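You operate a simulated robot arm through the tools that you are given. There is no shell and no other tool. Be economical: measure what you need, move in short steps, check, and stop when the job is done.

You run a simulated two-armed robot. Do the job below in one go: nothing can be reset, and whatever is moved stays where it is left.

## Task
Tighten the loose one of nuts one and two, then bolt up number five.
Fine: run nut five back fully, swing its bolt into the slot and tighten it.

It is judged by the outcome, as a careful person would: the job done as asked, and still so three seconds after it is handed in. It fails if anything else is knocked over, pushed out of place, dropped, spilled or broken.

## Robot
Two 7-joint arms with two-finger parallel grippers on one trunk, on a base that drives. Base frame: it is fixed to the floor where the robot stands at the start and does not move with it; the origin is under the middle of the robot, x ahead of it, y to its left, z up. Readings come in m, rad, newtons and seconds.
The left shoulder is at the start at [0.05, 0.161, 1.098], the right one opposite. With the tool pointing down near the work surface each hand reaches from about 0.22 to 0.68 m from the robot's upright axis, wherever it stands, measured 20 degrees to its own side. Places, roughly: star nut one [0.3, -0.2, 1]; star nut two [0.3, 0, 1]; star nut five [2.9, 0.3, 0.9]; swing bolt five [2.9, 0.3, 0.9]; swing bolt one [0.3, -0.2, 1]; swing bolt two [0.3, 0, 1]; levelling wheel two [0.4, 0.6, 0.9]; lock lever two [0.6, 0.7, 0.9]; toggle clamp three [2.6, 1, 1]; steel bush block [2.75, 0.75, 1]. Payload 3.43 kg a hand.
Tool frame (each hand has its own): the origin (TCP) lies between the finger pads and is the grasp point; the fingertips stand 0.03 m ahead of it; z points along the fingers, y is the line along which they close. The gripper opens to 0.094 m. The fingers are 0.028 m wide and 0.01 m thick; the gripper's body (0.05 by 0.096 m) begins 0.055 m behind the TCP.
Orientation is that of the tool frame in the base frame, as a unit quaternion [x, y, z, w]. With the fingers straight down and closing along the base's y, the tool's x points along the base's -x, its y along +y and its z along -z.

## Interface
- The arms move only by the tool step_arm. It takes "left_increments", "right_increments" or both (then of equal length, played together; a hand with none holds still); each is a list of rows, each a list of 7 numbers: the shift along the tool's x, y, z in units of 300 mm (1.0 is 300 mm), then the turn, a rotation vector about the tool's x, y, z in units of 60 degrees (1.0 is 60 degrees), then the opening, from 0 (shut) to 1 (fully open). In form: [[dx, dy, dz, wx, wy, wz, jaw], ...]. A call has 1 to 8 rows; each row is the pose to reach, as a shift and turn from the pose commanded when the call began, along the tool's axes at that moment. A call with a number of a shift or a turn outside -1 to 1 is refused whole. A row lasts 0.2 s, in which the tool goes at most 0.05 m and 0.15 rad; a call with a longer step from one row to the next is refused whole, and so is a gripper value outside its range. A pose out of reach is approached as far as the arm can. The call stops where the force on the tool passes 40 N (or 10 N more than at its start, if that is more) or the arm is blocked; 0.2 s more then pass. Each finger travels about 0.045 m/s and halts on what it meets, pressing with about 26 N; the grip force reading is that of the motor and also rises with nothing between the fingers. The clock runs only during rows and for 0.2 s after the last one: add rows that repeat a pose to give the fingers time. The reply holds the time, the measured pose of the TCP, the force on the tool along the base axes, the opening and the grip force, in the units named above and with some noise.
- Cameras (640 x 400 px; columns grow to the right, rows downward): "scene" is now at [0.1391, 0.0016, 1.2492]; the picture's right is [-0.04, -1.00, 0.00], its down [-0.31, 0.01, -0.95] and it looks along [0.95, -0.04, -0.31] (base axes); focal length 214 px, centre (320, 200). "left" rides on the left gripper at [0.076, -0.014, -0.103] in its tool frame; the picture's right is [0.18, 0.98, 0.00], its down [-0.75, 0.14, -0.64] and it looks along [-0.63, 0.12, 0.77] (tool axes); focal length 243 px, centre (320, 200). "right" rides on the right gripper at [0.076, 0.014, -0.103] in its tool frame; the picture's right is [-0.18, 0.98, 0.00], its down [-0.75, -0.14, -0.64] and it looks along [-0.63, -0.12, 0.77] (tool axes); focal length 243 px, centre (320, 200). There is no depth. A picture from a camera that has moved, and an enlarged one, comes with that camera's place and axes in the base frame and with its lens. The place of the scene camera against the robot may be out by one fixed shift of up to 0.012 m in any direction.
- snapshot(camera): a new picture of that camera. The clock stands still meanwhile.
- raise_lower(by): slides the trunk up (or, below 0, down) by that many m; the arms and the scene camera ride with it, the base frame stays. It gives what a move gives, with no picture.
- drive_base(legs): drives the robot by 1 to 6 legs, each [ahead, left, turn to the left] in m, m and rad, along the robot's own axes; the way and the turn of a leg run together, so that a leg with both is an arc; at most 1.5 m and 3.142 rad a leg. The arms and the cameras ride along, it lands a little off, and it stops where it bumps. It gives what a move gives.
- turn_head(pan, tilt): turns the head with the scene camera to pan (to the left, within 1.396 rad either way) and tilt (down, from -0.506 to 1.204), counted from straight ahead of the robot. It gives what a move gives.
- close_up(camera, box): a new picture of the part [left, top, right, bottom] of that camera's present view, enlarged. The clock stands still meanwhile.
- sign_off(): hands the job in; it is judged then, once.

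Work in short steps. Places have to be worked out from the pictures, the camera data and where the tool is seen: move nearer, look again, correct. Check each grasp and each placing, and mend what went wrong. You have 120 turns and 100 pictures in all, those below and enlarged ones among them. Open the grippers and draw the arms clear of the work before you hand the job in, unless the task says otherwise; then end with one line.

The tools are called after "Call:" as a command line: name --argument value ..., lists and objects as JSON in quotes. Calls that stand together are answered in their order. step_arm: Moves the arms, as the interface text tells. Its arguments: {"type":"object","properties":{"left_increments":{"type":"array"},"right_increments":{"type":"array"}},"required":[]} The other tools are called the same way: raise_lower (by) slides the trunk up or down; drive_base (legs) drives the base; turn_head (pan, tilt) turns the head that bears the scene camera; snapshot (camera) takes a picture; close_up (camera, box) takes an enlarged picture of a part of a camera's view; sign_off () hands the job in.

At the start:

```text
time: 0.0
left_tcp_pos: [0.3335, 0.0946, 1.3396]
left_ee_rot: [0.0, 1.0, -0.001, 0.0]
left_force: [0.4, 0.5, -1.0]
left_finger_gap: 0.0939
left_grip_force: 0.1
right_tcp_pos: [0.2443, -0.1433, 1.1721]
right_ee_rot: [-0.001, 1.0, 0.0, 0.0]
right_force: [0.5, -0.7, -0.9]
right_finger_gap: 0.0941
right_grip_force: 0.1
trunk travel left (down, up): [-0.125, 0.142]
robot x, y, heading: [-0.0023, 0.0023, 0.002]
head pan, tilt: [-0.044, 0.311]
```

scene: 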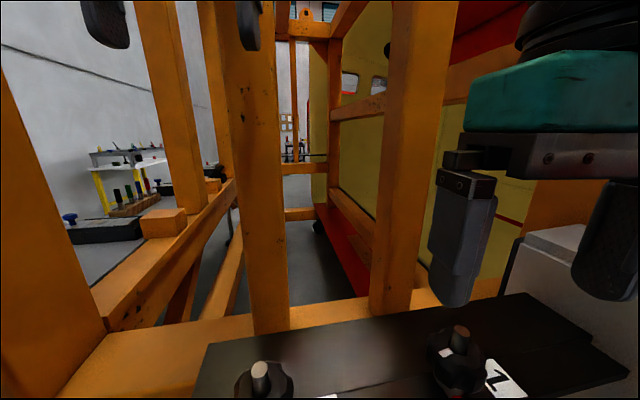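
right: 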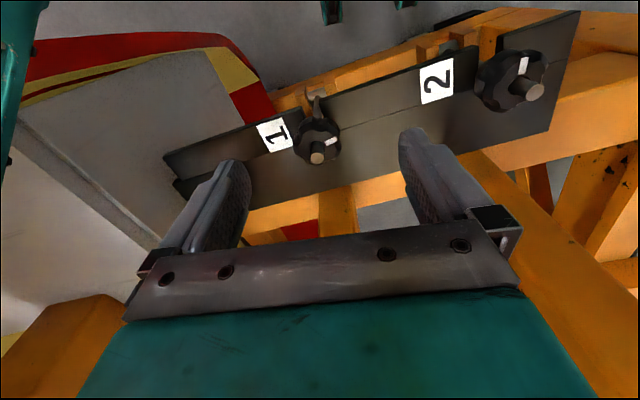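
left: 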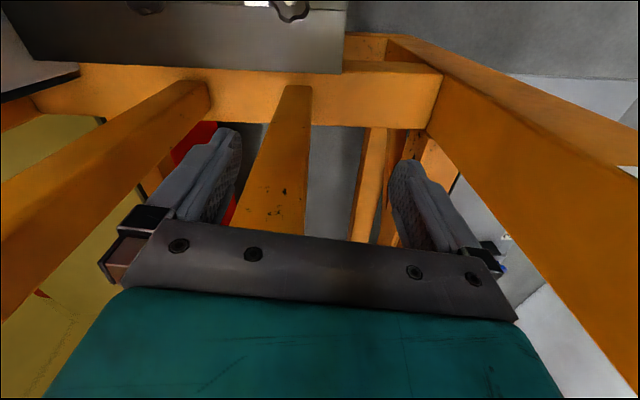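

The pictures show nuts one and two on a dark strip just in front of me. I tilt the head down to see both.

Call:
turn_head --pan -0.3 --tilt 0.9

Call:
snapshot --camera "scene"

```text
time: 1.0
left_tcp_pos: [0.3334, 0.095, 1.3401]
left_ee_rot: [0.0, 1.0, -0.001, 0.0]
left_force: [0.8, -0.9, 0.7]
left_finger_gap: 0.0941
left_grip_force: 0.0
right_tcp_pos: [0.244, -0.1441, 1.1736]
right_ee_rot: [0.001, 1.0, 0.002, -0.001]
right_force: [-0.5, 0.0, -0.1]
right_finger_gap: 0.094
right_grip_force: 0.1
trunk travel left (down, up): [-0.125, 0.142]
robot x, y, heading: [0.0037, -0.0026, -0.001]
head pan, tilt: [-0.3, 0.901]
```

```text
96 pictures are left
camera scene: at [0.1209, -0.0135, 1.2006], right [-0.25, -0.97, 0.0], down [-0.74, 0.19, -0.65], along [0.63, -0.16, -0.76], focal length 214 px, centre (320, 200)
```

scene: 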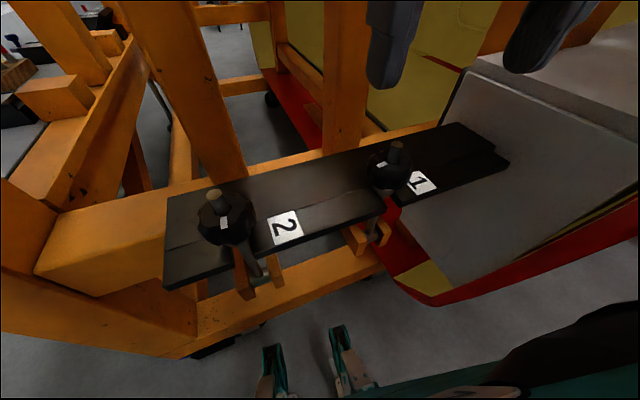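

Call:
close_up --camera "scene" --box '[150, 100, 470, 300]'

Call:
close_up --camera "right" --box '[240, 20, 600, 245]'

```text
2.00 times, centred on (310, 200) of scene
camera zoom: at [0.1209, -0.0135, 1.2006], right [-0.25, -0.97, 0.0], down [-0.74, 0.19, -0.65], along [0.63, -0.16, -0.76], focal length 429 px, centre (340, 200)
```

zoom: 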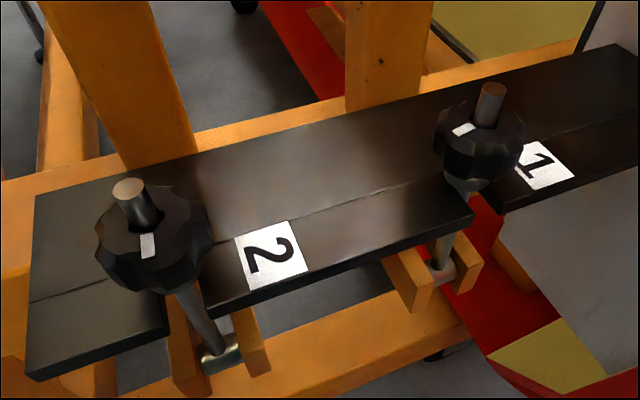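

```text
1.78 times, centred on (420, 132) of right
camera zoom: at [0.1689, -0.1293, 1.2757], right [0.19, 0.98, 0.0], down [0.75, -0.14, 0.64], along [0.63, -0.12, -0.77], focal length 431 px, centre (142, 320)
```

zoom: 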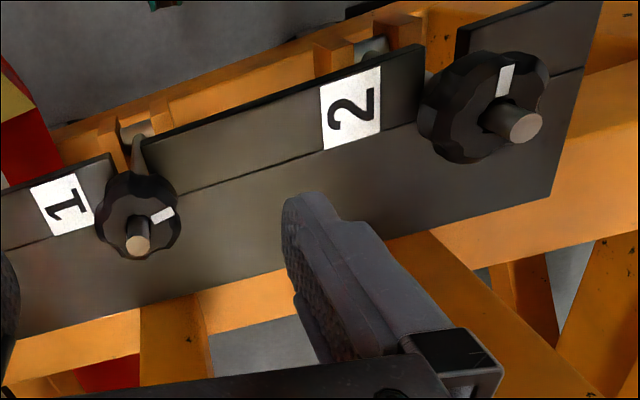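

Nut tips triangulate to around (0.27, 0.045) and (0.31, -0.16), z≈1.02–1.05. To judge which is loose I want a flatter view, so I raise the right hand before lowering the trunk.

Call:
step_arm --right_increments '[[0, 0, -0.16, 0, 0, 0, 1], [0, 0, -0.32, 0, 0, 0, 1], [0, 0, -0.45, 0, 0, 0, 1]]'

Call:
raise_lower --by -0.12

Call:
turn_head --pan -0.2 --tilt 0.6

Call:
snapshot --camera "scene"

```text
time: 1.8
left_tcp_pos: [0.3614, 0.0972, 1.3323]
left_ee_rot: [-0.008, 1.0, 0.0, -0.011]
left_force: [0.2, 0.0, -1.1]
left_finger_gap: 0.0938
left_grip_force: 0.1
right_tcp_pos: [0.3269, -0.1408, 1.2328]
right_ee_rot: [-0.011, 0.987, -0.002, -0.162]
right_force: [1.7, -17.8, 2.7]
right_finger_gap: 0.0939
right_grip_force: 0.0
trunk travel left (down, up): [-0.125, 0.142]
robot x, y, heading: [0.0082, -0.0007, 0.018]
head pan, tilt: [-0.3, 0.901]
stopped in row 3 (right hand): the arm was blocked; the commanded pose is now the measured one
```

```text
time: 3.3
left_tcp_pos: [0.3373, 0.1065, 1.217]
left_ee_rot: [-0.004, 1.0, -0.006, 0.0]
left_force: [0.0, 0.3, 0.3]
left_finger_gap: 0.0943
left_grip_force: 0.1
right_tcp_pos: [0.2988, -0.1319, 1.1222]
right_ee_rot: [-0.008, 0.99, -0.008, -0.144]
right_force: [-3.5, -6.7, -1.2]
right_finger_gap: 0.0942
right_grip_force: 0.1
trunk travel left (down, up): [-0.005, 0.262]
robot x, y, heading: [0.0053, -0.0008, 0.012]
head pan, tilt: [-0.3, 0.901]
```

```text
time: 4.1
left_tcp_pos: [0.3382, 0.1054, 1.2183]
left_ee_rot: [-0.004, 1.0, -0.006, 0.0]
left_force: [-0.2, -0.6, 0.1]
left_finger_gap: 0.0942
left_grip_force: 0.0
right_tcp_pos: [0.2996, -0.1317, 1.1215]
right_ee_rot: [-0.007, 0.99, -0.007, -0.144]
right_force: [-0.1, -0.1, -0.1]
right_finger_gap: 0.0941
right_grip_force: 0.1
trunk travel left (down, up): [-0.005, 0.262]
robot x, y, heading: [0.0069, 0.0011, 0.013]
head pan, tilt: [-0.201, 0.6]
```

```text
93 pictures are left
camera scene: at [0.1381, -0.0027, 1.102], right [-0.19, -0.98, 0.01], down [-0.56, 0.1, -0.82], along [0.81, -0.16, -0.57], focal length 214 px, centre (320, 200)
```

scene: 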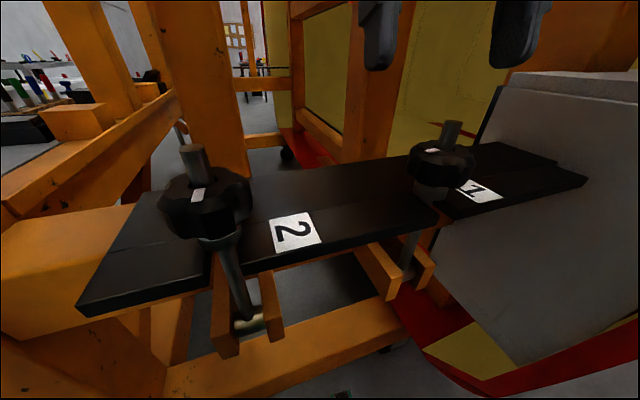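

The right arm was blocked by something while rising, so I'll avoid that. Enlarge both nuts now.

Call:
close_up --camera "scene" --box '[120, 130, 280, 230]'

Call:
close_up --camera "scene" --box '[370, 110, 530, 210]'

```text
4.00 times, centred on (200, 180) of scene
camera zoom: at [0.1381, -0.0027, 1.102], right [-0.19, -0.98, 0.01], down [-0.56, 0.1, -0.82], along [0.81, -0.16, -0.57], focal length 858 px, centre (800, 280)
```

zoom: 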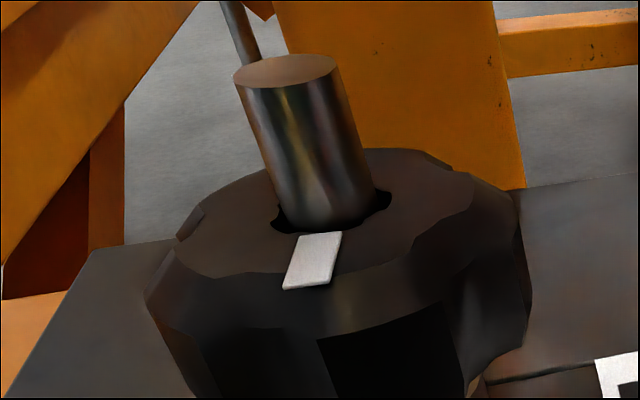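

```text
4.00 times, centred on (450, 160) of scene
camera zoom: at [0.1381, -0.0027, 1.102], right [-0.19, -0.98, 0.01], down [-0.56, 0.1, -0.82], along [0.81, -0.16, -0.57], focal length 858 px, centre (-200, 360)
```

zoom: 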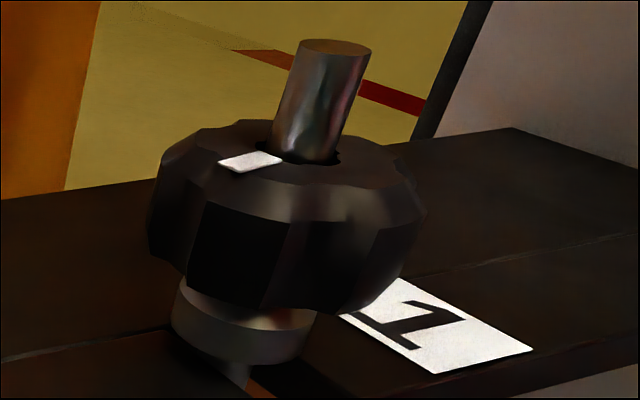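

Nut 1 shows a collar beneath it; look at nut 2's underside too.

Call:
close_up --camera "scene" --box '[120, 180, 280, 280]'

Call:
close_up --camera "scene" --box '[370, 160, 530, 260]'

```text
4.00 times, centred on (200, 230) of scene
camera zoom: at [0.1381, -0.0027, 1.102], right [-0.19, -0.98, 0.01], down [-0.56, 0.1, -0.82], along [0.81, -0.16, -0.57], focal length 858 px, centre (800, 80)
```

zoom: 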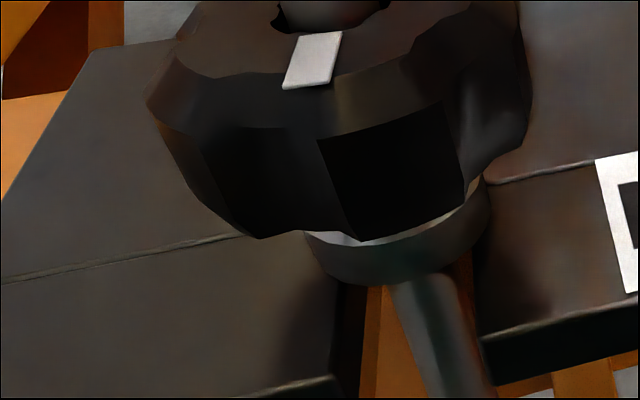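

```text
4.00 times, centred on (450, 210) of scene
camera zoom: at [0.1381, -0.0027, 1.102], right [-0.19, -0.98, 0.01], down [-0.56, 0.1, -0.82], along [0.81, -0.16, -0.57], focal length 858 px, centre (-200, 160)
```

zoom: 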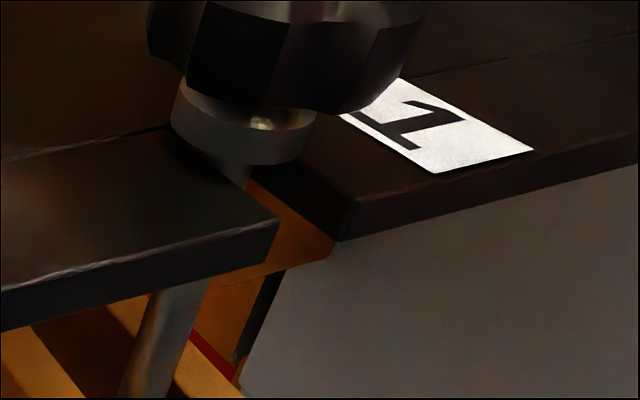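

Inconclusive from this angle. I back the base off 0.35 m so the head camera sees the nuts nearly side-on.

Call:
drive_base --legs '[[-0.35, 0, 0]]'

Call:
turn_head --pan -0.1 --tilt 0.25

Call:
snapshot --camera "scene"

```text
time: 5.0
left_tcp_pos: [0.318, 0.1066, 1.2181]
left_ee_rot: [-0.008, 1.0, -0.005, -0.001]
left_force: [-0.4, 0.1, 0.0]
left_finger_gap: 0.094
left_grip_force: 0.1
right_tcp_pos: [0.2816, -0.1272, 1.1171]
right_ee_rot: [-0.017, 0.988, -0.015, -0.151]
right_force: [0.1, -0.3, 0.8]
right_finger_gap: 0.094
right_grip_force: 0.0
trunk travel left (down, up): [-0.005, 0.262]
robot x, y, heading: [-0.0149, -0.0045, 0.018]
head pan, tilt: [-0.201, 0.6]
stopped in leg 1: the robot was blocked; the commanded pose is now the measured one
```

```text
time: 5.9
left_tcp_pos: [0.3205, 0.1056, 1.2173]
left_ee_rot: [-0.007, 1.0, -0.005, -0.003]
left_force: [0.3, 0.2, -0.2]
left_finger_gap: 0.0939
left_grip_force: 0.1
right_tcp_pos: [0.2823, -0.1269, 1.1167]
right_ee_rot: [-0.015, 0.988, -0.016, -0.15]
right_force: [0.7, 0.8, -0.5]
right_finger_gap: 0.0936
right_grip_force: 0.1
trunk travel left (down, up): [-0.005, 0.262]
robot x, y, heading: [-0.0166, -0.0009, 0.018]
head pan, tilt: [-0.099, 0.25]
```

```text
88 pictures are left
camera scene: at [0.1262, 0.0046, 1.134], right [-0.09, -1.0, 0.01], down [-0.25, 0.01, -0.97], along [0.96, -0.08, -0.25], focal length 214 px, centre (320, 200)
```

scene: 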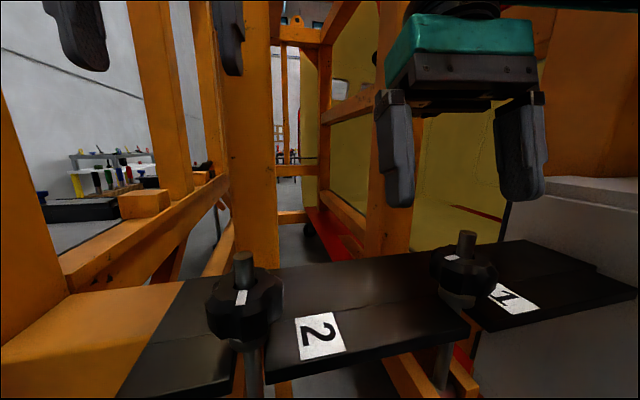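

Driving back was blocked after 2 cm. I look to both sides to learn what surrounds me.

Call:
turn_head --pan -1.39 --tilt 0.35

Call:
snapshot --camera "scene"

Call:
turn_head --pan 1.39 --tilt 0.35

Call:
snapshot --camera "scene"

```text
time: 7.3
left_tcp_pos: [0.3206, 0.1062, 1.2172]
left_ee_rot: [-0.006, 1.0, -0.004, -0.002]
left_force: [-1.4, -0.1, 0.1]
left_finger_gap: 0.0941
left_grip_force: 0.1
right_tcp_pos: [0.2824, -0.128, 1.1171]
right_ee_rot: [-0.015, 0.988, -0.015, -0.151]
right_force: [-0.3, 0.0, 0.9]
right_finger_gap: 0.0939
right_grip_force: 0.0
trunk travel left (down, up): [-0.005, 0.262]
robot x, y, heading: [-0.0155, -0.0032, 0.015]
head pan, tilt: [-1.389, 0.351]
```

```text
87 pictures are left
camera scene: at [0.0514, -0.0789, 1.1259], right [-0.98, -0.2, 0.01], down [-0.07, 0.33, -0.94], along [0.18, -0.92, -0.34], focal length 214 px, centre (320, 200)
```

scene: 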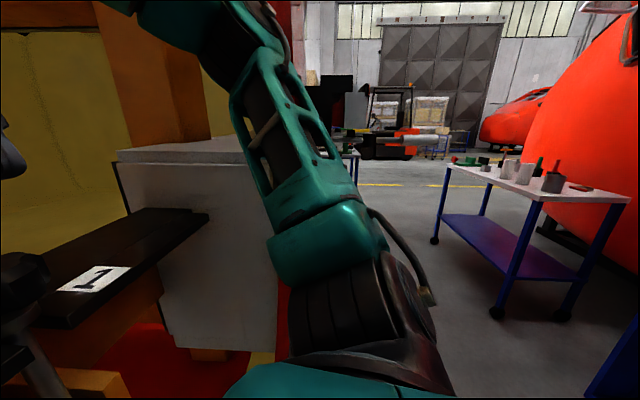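

```text
time: 9.8
left_tcp_pos: [0.3196, 0.1052, 1.2179]
left_ee_rot: [-0.007, 1.0, -0.005, -0.002]
left_force: [-0.3, 0.3, 0.0]
left_finger_gap: 0.0941
left_grip_force: 0.0
right_tcp_pos: [0.282, -0.1272, 1.1172]
right_ee_rot: [-0.016, 0.988, -0.016, -0.151]
right_force: [-0.5, 0.5, -0.9]
right_finger_gap: 0.094
right_grip_force: 0.1
trunk travel left (down, up): [-0.005, 0.262]
robot x, y, heading: [-0.0195, -0.0005, 0.01]
head pan, tilt: [1.389, 0.351]
```

```text
86 pictures are left
camera scene: at [0.0489, 0.1041, 1.1245], right [0.99, -0.17, 0.0], down [-0.06, -0.35, -0.94], along [0.16, 0.92, -0.35], focal length 214 px, centre (320, 200)
```

scene: 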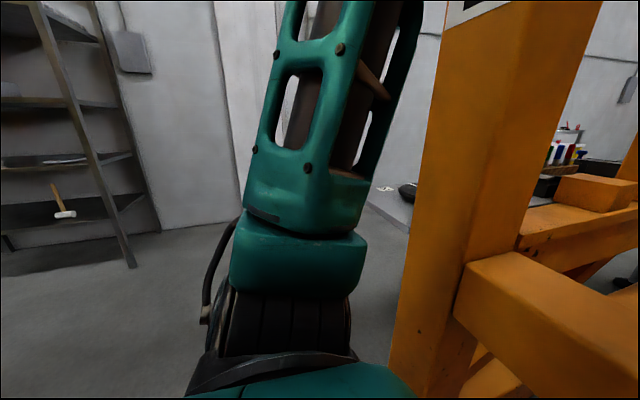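

I look up and right-forward to see the right elbow and what it might be touching.

Call:
turn_head --pan -0.7 --tilt -0.45

Call:
snapshot --camera "scene"

Call:
turn_head --pan 0.5 --tilt -0.45

Call:
snapshot --camera "scene"

```text
time: 11.8
left_tcp_pos: [0.3197, 0.1058, 1.2186]
left_ee_rot: [-0.007, 1.0, -0.004, -0.002]
left_force: [0.5, 0.1, 0.3]
left_finger_gap: 0.0941
left_grip_force: 0.0
right_tcp_pos: [0.2817, -0.1276, 1.1174]
right_ee_rot: [-0.015, 0.988, -0.016, -0.15]
right_force: [-0.1, 0.7, 0.4]
right_finger_gap: 0.094
right_grip_force: 0.1
trunk travel left (down, up): [-0.005, 0.262]
robot x, y, heading: [-0.0188, -0.0033, 0.013]
head pan, tilt: [-0.7, -0.45]
```

```text
85 pictures are left
camera scene: at [0.0878, -0.0317, 1.1945], right [-0.63, -0.77, 0.01], down [0.33, -0.28, -0.9], along [0.7, -0.57, 0.44], focal length 214 px, centre (320, 200)
```

scene: 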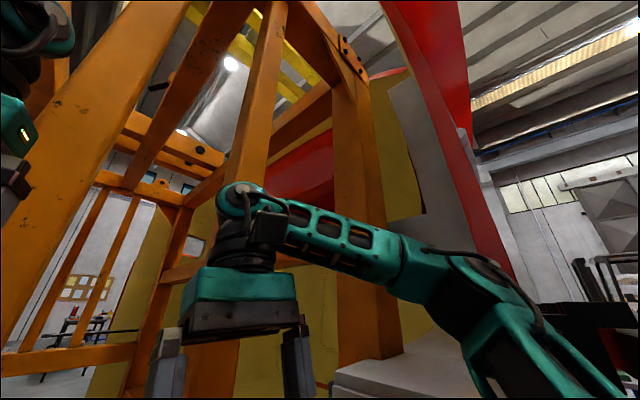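

```text
time: 13.2
left_tcp_pos: [0.3197, 0.1051, 1.2179]
left_ee_rot: [-0.007, 1.0, -0.005, -0.002]
left_force: [0.3, 0.3, 0.3]
left_finger_gap: 0.094
left_grip_force: 0.0
right_tcp_pos: [0.2821, -0.1262, 1.1177]
right_ee_rot: [-0.015, 0.988, -0.017, -0.15]
right_force: [-0.8, 0.7, -0.3]
right_finger_gap: 0.0938
right_grip_force: 0.0
trunk travel left (down, up): [-0.005, 0.262]
robot x, y, heading: [-0.0155, 0.0011, 0.012]
head pan, tilt: [0.499, -0.45]
```

```text
84 pictures are left
camera scene: at [0.0945, 0.0471, 1.1938], right [0.49, -0.87, 0.0], down [0.38, 0.21, -0.9], along [0.79, 0.44, 0.43], focal length 214 px, centre (320, 200)
```

scene: 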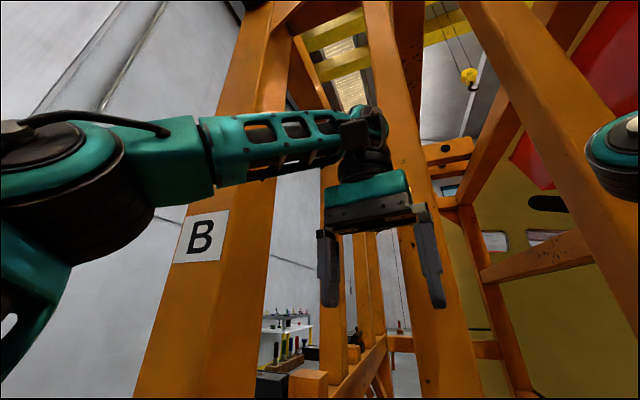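

The right wrist leans forward at the orange post. I restore the right tool to straight down and pull it back a little, then look again.

Call:
step_arm --right_increments '[[0.04, 0, 0, 0, -0.1, 0, 1], [0.08, 0, 0, 0, -0.2, 0, 1], [0.1, 0, 0, 0, -0.28, 0, 1]]'

Call:
drive_base --legs '[[-0.1, 0, 0]]'

```text
time: 14.0
left_tcp_pos: [0.3016, 0.1251, 1.2218]
left_ee_rot: [-0.007, 1.0, -0.014, 0.008]
left_force: [-0.7, 0.3, -0.6]
left_finger_gap: 0.094
left_grip_force: 0.1
right_tcp_pos: [0.2342, -0.1069, 1.1358]
right_ee_rot: [-0.022, 0.999, -0.031, 0.012]
right_force: [0.2, -0.6, -0.3]
right_finger_gap: 0.0943
right_grip_force: 0.0
trunk travel left (down, up): [-0.005, 0.262]
robot x, y, heading: [-0.0188, -0.0002, 0.01]
head pan, tilt: [0.499, -0.45]
```

```text
time: 14.7
left_tcp_pos: [0.2977, 0.1174, 1.2209]
left_ee_rot: [-0.008, 1.0, -0.009, 0.003]
left_force: [0.8, 0.4, 0.8]
left_finger_gap: 0.0941
left_grip_force: 0.2
right_tcp_pos: [0.2286, -0.1049, 1.1287]
right_ee_rot: [-0.035, 0.999, -0.038, 0.011]
right_force: [-0.5, -0.9, 0.3]
right_finger_gap: 0.0938
right_grip_force: 0.1
trunk travel left (down, up): [-0.005, 0.262]
robot x, y, heading: [-0.025, 0.0043, 0.016]
head pan, tilt: [0.499, -0.45]
stopped in leg 1: the robot was blocked; the commanded pose is now the measured one
```

Still blocked behind. I look down and rearward on both sides to find the obstacle.

Call:
turn_head --pan -1.39 --tilt 0.9

Call:
snapshot --camera "scene"

Call:
turn_head --pan 1.39 --tilt 0.9

Call:
snapshot --camera "scene"

```text
time: 16.6
left_tcp_pos: [0.298, 0.1175, 1.221]
left_ee_rot: [-0.008, 1.0, -0.009, 0.003]
left_force: [-0.5, -0.4, 0.3]
left_finger_gap: 0.0935
left_grip_force: 0.0
right_tcp_pos: [0.2289, -0.105, 1.129]
right_ee_rot: [-0.033, 0.999, -0.037, 0.009]
right_force: [-0.3, -0.8, 0.1]
right_finger_gap: 0.0943
right_grip_force: 0.0
trunk travel left (down, up): [-0.005, 0.262]
robot x, y, heading: [-0.0263, 0.0039, 0.018]
head pan, tilt: [-1.389, 0.901]
```

```text
83 pictures are left
camera scene: at [0.0281, -0.0524, 1.0791], right [-0.98, -0.2, 0.0], down [-0.15, 0.76, -0.64], along [0.13, -0.62, -0.77], focal length 214 px, centre (320, 200)
```

scene: 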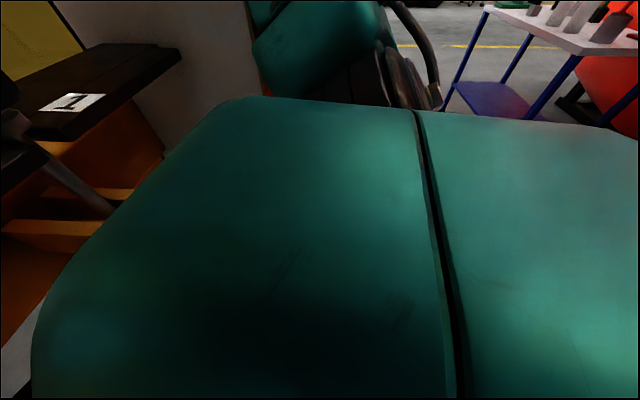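

```text
time: 19.0
left_tcp_pos: [0.299, 0.1184, 1.2218]
left_ee_rot: [-0.008, 1.0, -0.009, 0.005]
left_force: [0.0, -0.1, 0.7]
left_finger_gap: 0.0942
left_grip_force: 0.1
right_tcp_pos: [0.231, -0.106, 1.1298]
right_ee_rot: [-0.027, 0.999, -0.038, 0.009]
right_force: [48.0, 22.4, 2.6]
right_finger_gap: 0.0939
right_grip_force: 0.1
trunk travel left (down, up): [-0.005, 0.262]
robot x, y, heading: [-0.0293, 0.0031, 0.019]
head pan, tilt: [1.389, 0.901]
```

```text
82 pictures are left
camera scene: at [0.0475, -0.046, 1.0794], right [-0.89, -0.45, 0.0], down [-0.35, 0.69, -0.63], along [0.29, -0.57, -0.77], focal length 214 px, centre (320, 200)
```

scene: 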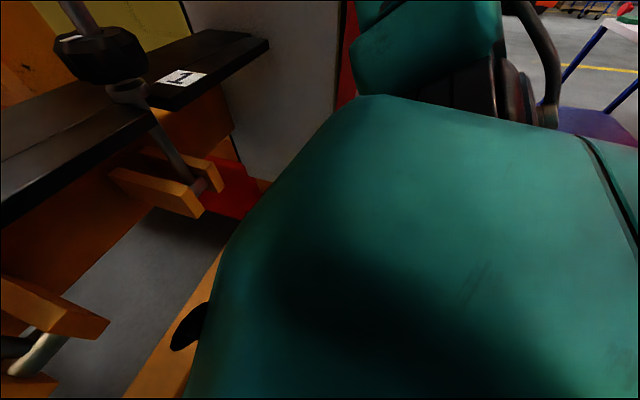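

The head has bumped into the right hand, so the hand was the obstacle. Before undoing that, this view shows nut 1 from the side: enlarge it.

Call:
close_up --camera "scene" --box '[0, 0, 256, 160]'

Call:
snapshot --camera "right"

```text
2.50 times, centred on (128, 80) of scene
camera zoom: at [0.0475, -0.046, 1.0794], right [-0.89, -0.45, 0.0], down [-0.35, 0.69, -0.63], along [0.29, -0.57, -0.77], focal length 536 px, centre (800, 500)
```

zoom: 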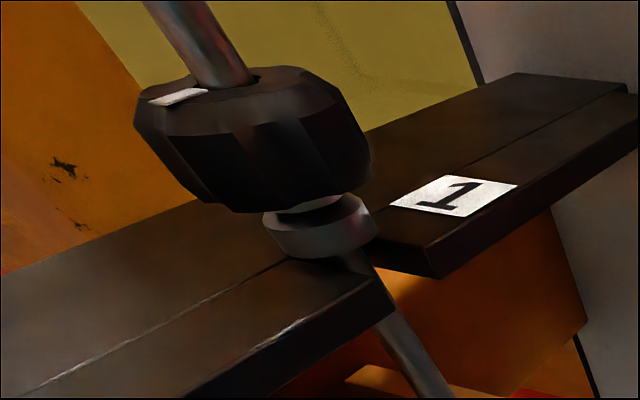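

```text
80 pictures are left
camera right: at [0.1521, -0.0881, 1.2288], right [0.13, 0.99, -0.07], down [0.75, -0.05, 0.66], along [0.65, -0.14, -0.74], focal length 243 px, centre (320, 200)
```

right: 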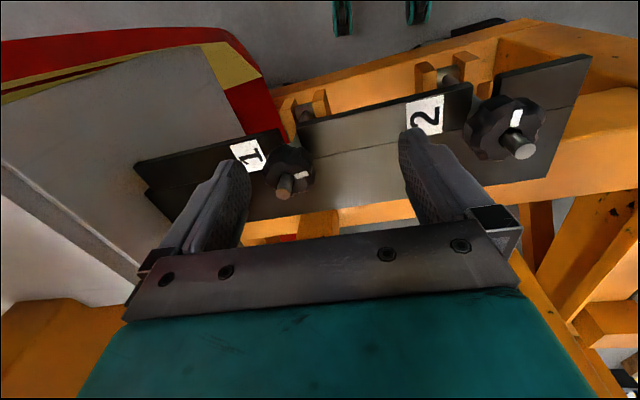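

I turn the head away from the hand again and raise the trunk back, then lower the right hand relative to it.

Call:
turn_head --pan -1.39 --tilt 0.6

Call:
step_arm --right_increments '[[-0.06, -0.12, 0, 0, 0, 0, 1], [-0.12, -0.24, 0, 0, 0, 0, 1], [-0.12, -0.38, 0, 0, 0, 0, 1]]'

Call:
turn_head --pan 0.0 --tilt 0.4

Call:
snapshot --camera "scene"

```text
time: 21.5
left_tcp_pos: [0.299, 0.1164, 1.2217]
left_ee_rot: [-0.008, 1.0, -0.009, 0.005]
left_force: [-0.5, 0.6, -0.6]
left_finger_gap: 0.0942
left_grip_force: 0.1
right_tcp_pos: [0.2286, -0.1049, 1.1298]
right_ee_rot: [-0.035, 0.999, -0.039, 0.01]
right_force: [0.2, -0.3, 0.0]
right_finger_gap: 0.094
right_grip_force: 0.1
trunk travel left (down, up): [-0.005, 0.262]
robot x, y, heading: [-0.0283, 0.0023, 0.019]
head pan, tilt: [-1.389, 0.6]
```

```text
time: 22.3
left_tcp_pos: [0.2999, 0.1893, 1.2087]
left_ee_rot: [-0.091, 0.996, -0.016, -0.009]
left_force: [-2.9, -0.3, 0.6]
left_finger_gap: 0.094
left_grip_force: 0.1
right_tcp_pos: [0.3291, -0.1452, 1.1272]
right_ee_rot: [-0.118, 0.992, -0.05, -0.014]
right_force: [-0.3, -0.1, -0.4]
right_finger_gap: 0.0941
right_grip_force: 0.0
trunk travel left (down, up): [-0.005, 0.262]
robot x, y, heading: [-0.0276, 0.0024, 0.176]
head pan, tilt: [-1.389, 0.6]
```

```text
time: 23.8
left_tcp_pos: [0.3113, 0.185, 1.2059]
left_ee_rot: [-0.08, 0.997, -0.017, -0.013]
left_force: [0.2, -0.2, -0.6]
left_finger_gap: 0.0943
left_grip_force: 0.1
right_tcp_pos: [0.3331, -0.1485, 1.1235]
right_ee_rot: [-0.107, 0.993, -0.054, -0.021]
right_force: [0.2, 0.1, 0.1]
right_finger_gap: 0.0941
right_grip_force: 0.1
trunk travel left (down, up): [-0.005, 0.262]
robot x, y, heading: [-0.0291, 0.0046, 0.164]
head pan, tilt: [0.0, 0.4]
```

```text
79 pictures are left
camera scene: at [0.131, 0.0615, 1.1158], right [0.16, -0.99, 0.03], down [-0.41, -0.1, -0.91], along [0.9, 0.13, -0.42], focal length 214 px, centre (320, 200)
```

scene: 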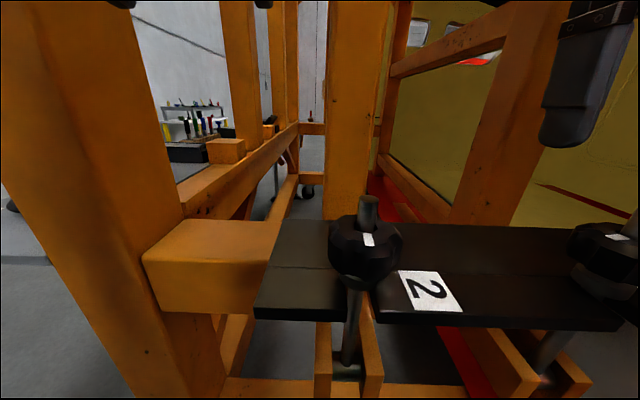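

Heading drifted to 0.17: the lowered right upper arm must press on the grey casing to the right. I raise the trunk back by 0.12 and look at the right side.

Call:
raise_lower --by 0.12

Call:
turn_head --pan -1.1 --tilt 0.2

Call:
snapshot --camera "scene"

```text
time: 25.3
left_tcp_pos: [0.2882, 0.1044, 1.3437]
left_ee_rot: [-0.005, 1.0, -0.005, 0.007]
left_force: [-0.3, -0.1, -0.1]
left_finger_gap: 0.094
left_grip_force: 0.0
right_tcp_pos: [0.2579, -0.2306, 1.263]
right_ee_rot: [-0.029, 0.999, -0.03, 0.018]
right_force: [-1.0, -0.3, -0.8]
right_finger_gap: 0.0939
right_grip_force: 0.1
trunk travel left (down, up): [-0.125, 0.142]
robot x, y, heading: [-0.0266, -0.0007, 0.012]
head pan, tilt: [0.0, 0.4]
```

```text
time: 26.6
left_tcp_pos: [0.2889, 0.1069, 1.345]
left_ee_rot: [-0.008, 1.0, -0.004, 0.009]
left_force: [-0.2, 1.1, -0.5]
left_finger_gap: 0.0944
left_grip_force: 0.1
right_tcp_pos: [0.2609, -0.2282, 1.2633]
right_ee_rot: [-0.031, 0.999, -0.029, 0.02]
right_force: [0.5, 0.4, -0.2]
right_finger_gap: 0.0942
right_grip_force: 0.1
trunk travel left (down, up): [-0.125, 0.142]
robot x, y, heading: [-0.0284, 0.0002, 0.024]
head pan, tilt: [-1.1, 0.201]
```

```text
78 pictures are left
camera scene: at [0.0476, -0.0687, 1.2612], right [-0.88, -0.47, -0.01], down [-0.08, 0.17, -0.98], along [0.46, -0.87, -0.19], focal length 214 px, centre (320, 200)
```

scene: 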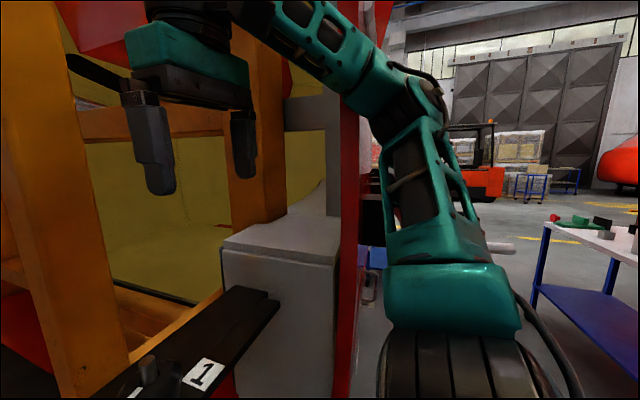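

The heading sprang back to normal. Now try backing off again with the arms free.

Call:
drive_base --legs '[[-0.25, 0, 0]]'

Call:
turn_head --pan -0.1 --tilt 0.4

Call:
snapshot --camera "scene"

```text
time: 28.5
left_tcp_pos: [0.0532, 0.0981, 1.3397]
left_ee_rot: [-0.009, 1.0, -0.001, 0.001]
left_force: [0.7, -0.4, 0.6]
left_finger_gap: 0.0939
left_grip_force: 0.2
right_tcp_pos: [0.0241, -0.2386, 1.2548]
right_ee_rot: [-0.031, 0.999, -0.026, 0.006]
right_force: [-1.3, 0.9, 0.0]
right_finger_gap: 0.0943
right_grip_force: 0.1
trunk travel left (down, up): [-0.125, 0.142]
robot x, y, heading: [-0.2827, -0.0025, 0.018]
head pan, tilt: [-1.1, 0.201]
```

```text
time: 29.8
left_tcp_pos: [0.0531, 0.0979, 1.3396]
left_ee_rot: [-0.009, 1.0, -0.001, -0.001]
left_force: [0.2, 0.9, 0.7]
left_finger_gap: 0.0936
left_grip_force: 0.0
right_tcp_pos: [0.0258, -0.2385, 1.2532]
right_ee_rot: [-0.031, 0.999, -0.025, 0.005]
right_force: [-0.8, -0.1, -0.1]
right_finger_gap: 0.0938
right_grip_force: 0.1
trunk travel left (down, up): [-0.125, 0.142]
robot x, y, heading: [-0.2816, 0.0002, 0.022]
head pan, tilt: [-0.099, 0.4]
```

```text
77 pictures are left
camera scene: at [-0.1399, -0.004, 1.2409], right [-0.08, -1.0, 0.0], down [-0.39, 0.03, -0.92], along [0.92, -0.08, -0.39], focal length 214 px, centre (320, 200)
```

scene: 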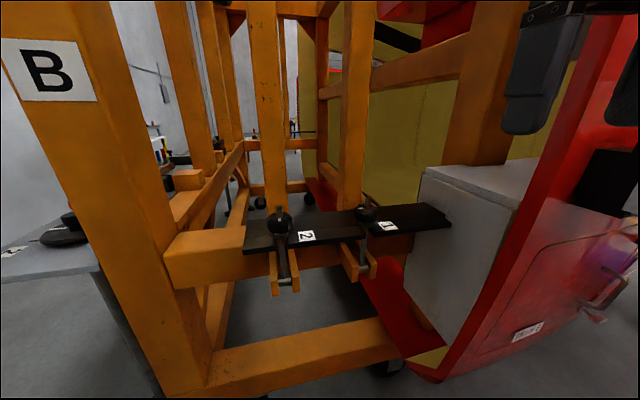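

Backed off cleanly. Lower the trunk here (arms clear of the frame) and take side-on close-ups.

Call:
raise_lower --by -0.12

Call:
close_up --camera "scene" --box '[248, 150, 328, 200]'

Call:
close_up --camera "scene" --box '[335, 150, 415, 200]'

```text
time: 31.2
left_tcp_pos: [0.0532, 0.0975, 1.2199]
left_ee_rot: [-0.009, 1.0, -0.001, 0.001]
left_force: [0.0, -0.3, -0.4]
left_finger_gap: 0.0937
left_grip_force: 0.1
right_tcp_pos: [0.0258, -0.2384, 1.1333]
right_ee_rot: [-0.032, 0.999, -0.025, 0.007]
right_force: [-0.2, -0.7, -0.4]
right_finger_gap: 0.094
right_grip_force: 0.0
trunk travel left (down, up): [-0.005, 0.262]
robot x, y, heading: [-0.2751, 0.0008, 0.021]
head pan, tilt: [-0.099, 0.4]
```

```text
8.00 times, centred on (288, 175) of scene
camera zoom: at [-0.14, -0.0039, 1.121], right [-0.08, -1.0, 0.0], down [-0.39, 0.03, -0.92], along [0.92, -0.08, -0.39], focal length 1716 px, centre (576, 400)
```

zoom: 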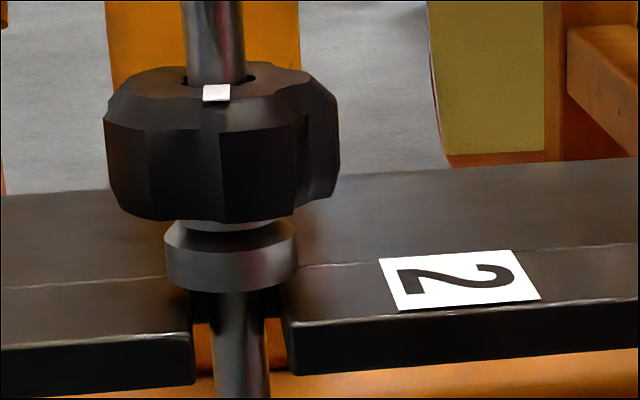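

```text
8.00 times, centred on (375, 175) of scene
camera zoom: at [-0.14, -0.0039, 1.121], right [-0.08, -1.0, 0.0], down [-0.39, 0.03, -0.92], along [0.92, -0.08, -0.39], focal length 1716 px, centre (-120, 400)
```

zoom: 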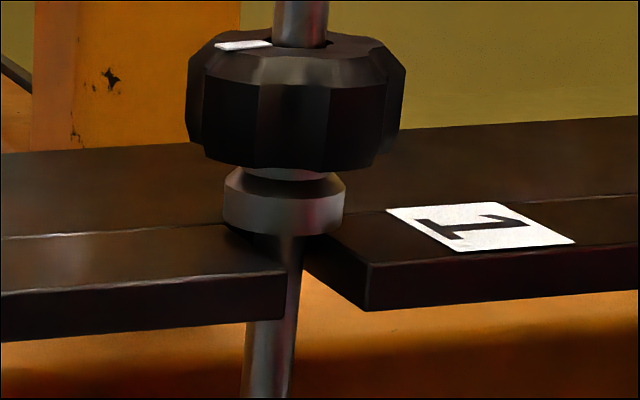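

Very similar; zoom further on the washer/plate contacts and stub lengths.

Call:
close_up --camera "scene" --box '[260, 170, 296, 192]'

Call:
close_up --camera "scene" --box '[353, 163, 389, 185]'

Call:
close_up --camera "scene" --box '[256, 125, 400, 215]'

```text
16.00 times, centred on (278, 181) of scene
camera zoom: at [-0.14, -0.0039, 1.121], right [-0.08, -1.0, 0.0], down [-0.39, 0.03, -0.92], along [0.92, -0.08, -0.39], focal length 3432 px, centre (992, 504)
```

zoom: 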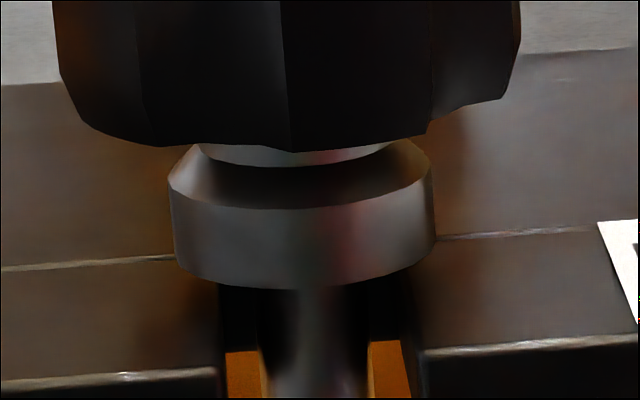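

```text
16.00 times, centred on (371, 174) of scene
camera zoom: at [-0.14, -0.0039, 1.121], right [-0.08, -1.0, 0.0], down [-0.39, 0.03, -0.92], along [0.92, -0.08, -0.39], focal length 3432 px, centre (-496, 616)
```

zoom: 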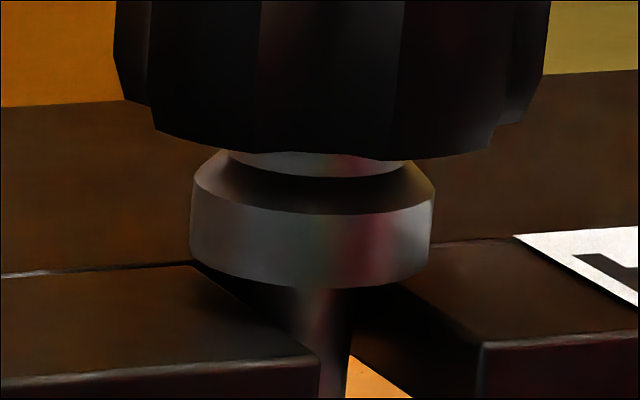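

```text
4.44 times, centred on (328, 170) of scene
camera zoom: at [-0.14, -0.0039, 1.121], right [-0.08, -1.0, 0.0], down [-0.39, 0.03, -0.92], along [0.92, -0.08, -0.39], focal length 953 px, centre (284, 333)
```

zoom: 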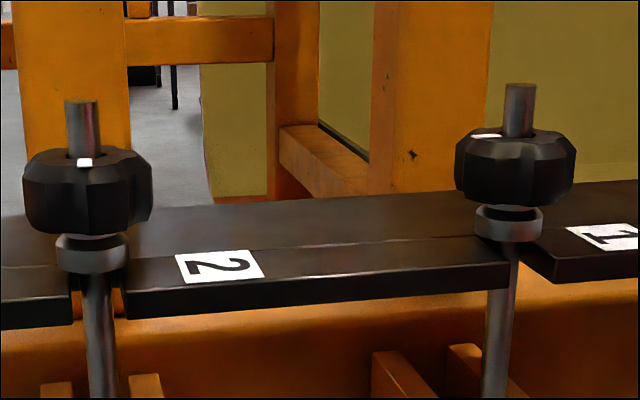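

The nuts look identical, so I'll decide by feel. Two hand-camera views triangulate the bolt tips to nut 1 (0.299,-0.157,1.046) and nut 2 (0.269,0.048,1.046). I raise the trunk and approach to a comfortable distance.

Call:
raise_lower --by 0.12

Call:
drive_base --legs '[[0.1, 0, -0.02]]'

Call:
turn_head --pan -0.25 --tilt 0.55

Call:
snapshot --camera "scene"

```text
time: 32.8
left_tcp_pos: [0.0556, 0.097, 1.3393]
left_ee_rot: [-0.009, 1.0, 0.0, 0.0]
left_force: [-0.4, -0.4, 0.2]
left_finger_gap: 0.094
left_grip_force: 0.1
right_tcp_pos: [0.0264, -0.2378, 1.2542]
right_ee_rot: [-0.031, 0.999, -0.025, 0.006]
right_force: [0.5, 1.1, 0.7]
right_finger_gap: 0.0937
right_grip_force: 0.0
trunk travel left (down, up): [-0.125, 0.142]
robot x, y, heading: [-0.2772, -0.0063, 0.018]
head pan, tilt: [-0.099, 0.4]
```

```text
time: 33.9
left_tcp_pos: [0.1562, 0.0932, 1.3403]
left_ee_rot: [0.001, 1.0, -0.001, 0.0]
left_force: [0.7, 0.2, -0.4]
left_finger_gap: 0.0938
left_grip_force: 0.0
right_tcp_pos: [0.1223, -0.2433, 1.2539]
right_ee_rot: [-0.022, 0.999, -0.025, 0.005]
right_force: [0.9, -0.1, 0.3]
right_finger_gap: 0.0941
right_grip_force: 0.1
trunk travel left (down, up): [-0.125, 0.142]
robot x, y, heading: [-0.1778, -0.0016, -0.0]
head pan, tilt: [-0.099, 0.4]
```

```text
time: 34.6
left_tcp_pos: [0.1551, 0.0917, 1.3401]
left_ee_rot: [0.001, 1.0, 0.0, 0.001]
left_force: [0.0, -0.2, -0.5]
left_finger_gap: 0.094
left_grip_force: 0.1
right_tcp_pos: [0.1217, -0.2427, 1.2538]
right_ee_rot: [-0.022, 0.999, -0.026, 0.006]
right_force: [-0.8, -0.6, -0.5]
right_finger_gap: 0.094
right_grip_force: 0.1
trunk travel left (down, up): [-0.125, 0.142]
robot x, y, heading: [-0.1767, -0.0025, -0.004]
head pan, tilt: [-0.25, 0.55]
```

```text
71 pictures are left
camera scene: at [-0.0458, -0.0185, 1.2273], right [-0.25, -0.97, 0.0], down [-0.51, 0.13, -0.85], along [0.83, -0.21, -0.52], focal length 214 px, centre (320, 200)
```

scene: 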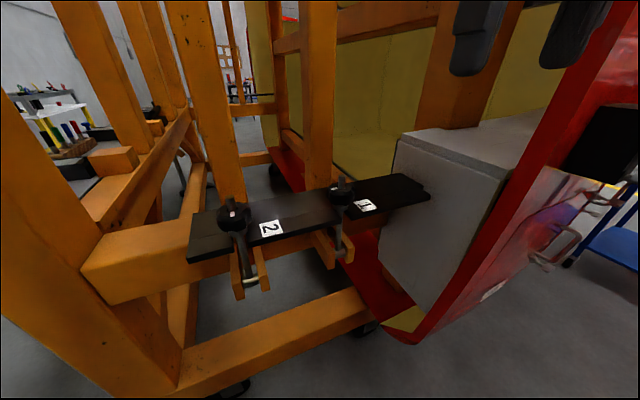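

Right hand goes over nut 1, at z≈1.15, levelled to point straight down.

Call:
step_arm --right_increments '[[-0.12, 0.056, 0.068, -0.01, 0.002, 0.008, 1], [-0.24, 0.111, 0.136, -0.02, 0.005, 0.017, 1], [-0.36, 0.167, 0.203, -0.03, 0.007, 0.025, 1], [-0.48, 0.222, 0.271, -0.04, 0.01, 0.034, 1], [-0.599, 0.278, 0.339, -0.05, 0.012, 0.042, 1]]'

Call:
snapshot --camera "right"

```text
time: 35.8
left_tcp_pos: [0.1563, 0.0922, 1.3388]
left_ee_rot: [0.0, 1.0, -0.001, -0.001]
left_force: [-0.6, -0.2, 0.1]
left_finger_gap: 0.0938
left_grip_force: 0.1
right_tcp_pos: [0.2981, -0.1567, 1.1479]
right_ee_rot: [0.001, 1.0, 0.001, -0.002]
right_force: [1.7, 0.2, -0.9]
right_finger_gap: 0.0939
right_grip_force: 0.0
trunk travel left (down, up): [-0.125, 0.142]
robot x, y, heading: [-0.1782, -0.0047, -0.008]
head pan, tilt: [-0.25, 0.55]
```

```text
70 pictures are left
camera right: at [0.2234, -0.1427, 1.2513], right [0.19, 0.98, 0.0], down [0.76, -0.14, 0.64], along [0.63, -0.12, -0.77], focal length 243 px, centre (320, 200)
```

right: 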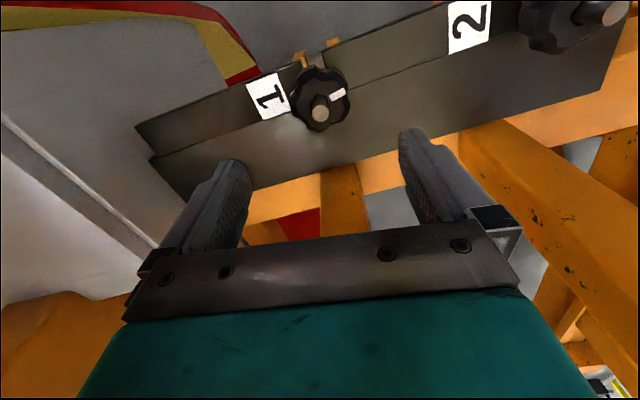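

Nut 1's tip re-measures at (0.296,-0.157), right under the hand. Descend to z≈1.016 with open jaws.

Call:
step_arm --right_increments '[[0.003, 0, 0.15, 0, 0, 0, 1], [0.005, 0, 0.3, 0, 0, 0, 1], [0.006, 0, 0.4, 0, 0, 0, 1], [0.006, 0, 0.44, 0, 0, 0, 1]]'

Call:
snapshot --camera "right"

Call:
snapshot --camera "scene"

```text
time: 36.8
left_tcp_pos: [0.141, 0.1093, 1.3422]
left_ee_rot: [0.001, 1.0, -0.008, 0.006]
left_force: [-0.1, 0.0, -0.3]
left_finger_gap: 0.0937
left_grip_force: 0.0
right_tcp_pos: [0.2873, -0.1434, 1.0286]
right_ee_rot: [-0.002, 1.0, -0.008, 0.009]
right_force: [0.2, -0.3, 0.4]
right_finger_gap: 0.094
right_grip_force: 0.1
trunk travel left (down, up): [-0.125, 0.142]
robot x, y, heading: [-0.1802, -0.004, -0.005]
head pan, tilt: [-0.25, 0.55]
```

```text
69 pictures are left
camera right: at [0.2094, -0.127, 1.1297], right [0.18, 0.98, -0.01], down [0.74, -0.13, 0.66], along [0.65, -0.13, -0.75], focal length 243 px, centre (320, 200)
```

right: 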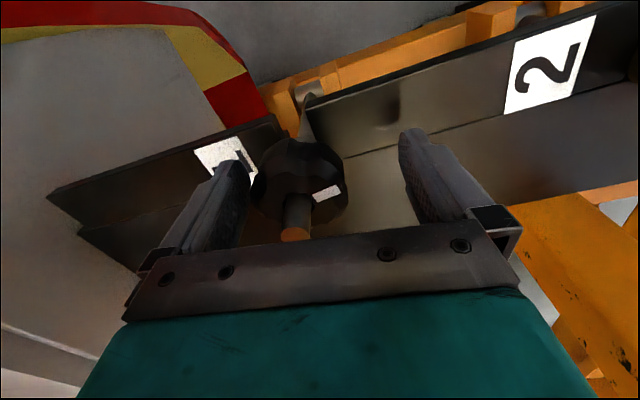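

```text
68 pictures are left
camera scene: at [-0.0573, -0.0036, 1.2294], right [-0.25, -0.97, 0.01], down [-0.5, 0.12, -0.86], along [0.83, -0.22, -0.51], focal length 214 px, centre (320, 200)
```

scene: 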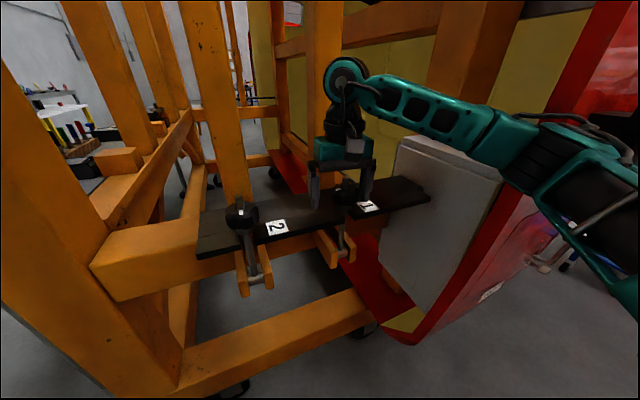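

The whole robot shifted ~15 mm as the hand went down: the right elbow is pressing on the red door post. I lift the hand and move the base left and back to free the elbow.

Call:
step_arm --right_increments '[[0, 0, -0.15, 0, 0, 0, 1], [0, 0, -0.3, 0, 0, 0, 1], [0, 0, -0.4, 0, 0, 0, 1]]'

Call:
drive_base --legs '[[-0.08, 0.12, 0]]'

Call:
turn_head --pan -0.5 --tilt 0.45

Call:
snapshot --camera "scene"

```text
time: 37.6
left_tcp_pos: [0.1553, 0.0915, 1.3416]
left_ee_rot: [-0.001, 1.0, -0.001, 0.0]
left_force: [-1.0, 0.5, -0.3]
left_finger_gap: 0.0938
left_grip_force: 0.1
right_tcp_pos: [0.2978, -0.1575, 1.138]
right_ee_rot: [0.0, 1.0, 0.002, 0.001]
right_force: [-0.3, 0.6, -0.5]
right_finger_gap: 0.094
right_grip_force: 0.1
trunk travel left (down, up): [-0.125, 0.142]
robot x, y, heading: [-0.1775, -0.0053, -0.004]
head pan, tilt: [-0.25, 0.55]
```

```text
time: 39.0
left_tcp_pos: [0.0736, 0.2116, 1.3406]
left_ee_rot: [0.0, 1.0, 0.0, 0.0]
left_force: [0.6, -0.9, -0.1]
left_finger_gap: 0.094
left_grip_force: 0.0
right_tcp_pos: [0.2161, -0.0362, 1.1372]
right_ee_rot: [-0.001, 1.0, 0.0, -0.001]
right_force: [-0.4, 0.6, -0.5]
right_finger_gap: 0.0941
right_grip_force: 0.1
trunk travel left (down, up): [-0.125, 0.142]
robot x, y, heading: [-0.2611, 0.114, -0.003]
head pan, tilt: [-0.25, 0.55]
```

```text
time: 39.7
left_tcp_pos: [0.0725, 0.2109, 1.3402]
left_ee_rot: [0.0, 1.0, -0.001, 0.0]
left_force: [-0.5, 0.2, -0.4]
left_finger_gap: 0.0942
left_grip_force: 0.0
right_tcp_pos: [0.2165, -0.0367, 1.1364]
right_ee_rot: [-0.001, 1.0, 0.0, -0.001]
right_force: [-0.3, 0.5, 0.2]
right_finger_gap: 0.0941
right_grip_force: 0.0
trunk travel left (down, up): [-0.125, 0.142]
robot x, y, heading: [-0.2617, 0.1165, -0.001]
head pan, tilt: [-0.499, 0.45]
```

```text
67 pictures are left
camera scene: at [-0.1336, 0.0786, 1.2362], right [-0.48, -0.88, 0.0], down [-0.38, 0.21, -0.9], along [0.79, -0.43, -0.44], focal length 214 px, centre (320, 200)
```

scene: 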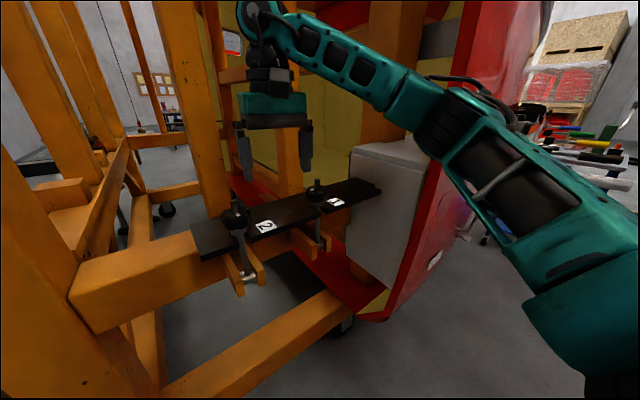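

Elbow is now clear. Move over nut 1 and descend to z≈1.016.

Call:
step_arm --right_increments '[[-0.09, -0.134, 0, 0, 0, 0, 1], [-0.18, -0.267, 0, 0, 0, 0, 1], [-0.27, -0.4, 0, 0, 0, 0, 1], [-0.27, -0.4, 0.15, 0, 0, 0, 1], [-0.27, -0.4, 0.3, 0, 0, 0, 1], [-0.27, -0.4, 0.4, 0, 0, 0, 1]]'

Call:
snapshot --camera "right"

```text
time: 41.1
left_tcp_pos: [0.0747, 0.2117, 1.3416]
left_ee_rot: [0.0, 1.0, -0.001, 0.001]
left_force: [0.2, -0.1, -0.1]
left_finger_gap: 0.0939
left_grip_force: 0.2
right_tcp_pos: [0.2987, -0.1576, 1.0155]
right_ee_rot: [0.0, 1.0, 0.001, -0.001]
right_force: [0.0, 0.1, -0.5]
right_finger_gap: 0.094
right_grip_force: 0.1
trunk travel left (down, up): [-0.125, 0.142]
robot x, y, heading: [-0.2576, 0.1178, 0.001]
head pan, tilt: [-0.499, 0.45]
```

```text
66 pictures are left
camera right: at [0.2226, -0.1432, 1.1181], right [0.18, 0.98, 0.0], down [0.76, -0.14, 0.64], along [0.63, -0.12, -0.77], focal length 243 px, centre (320, 200)
```

right: 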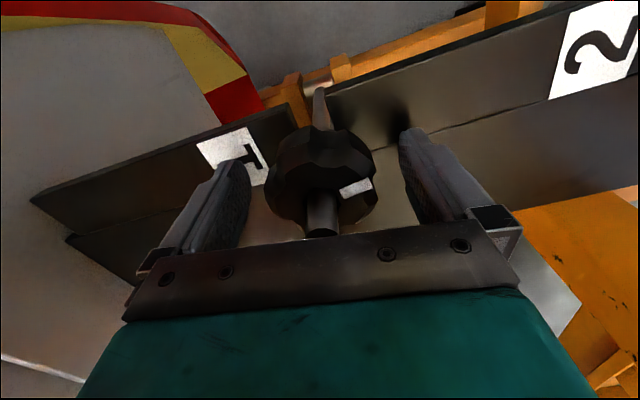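

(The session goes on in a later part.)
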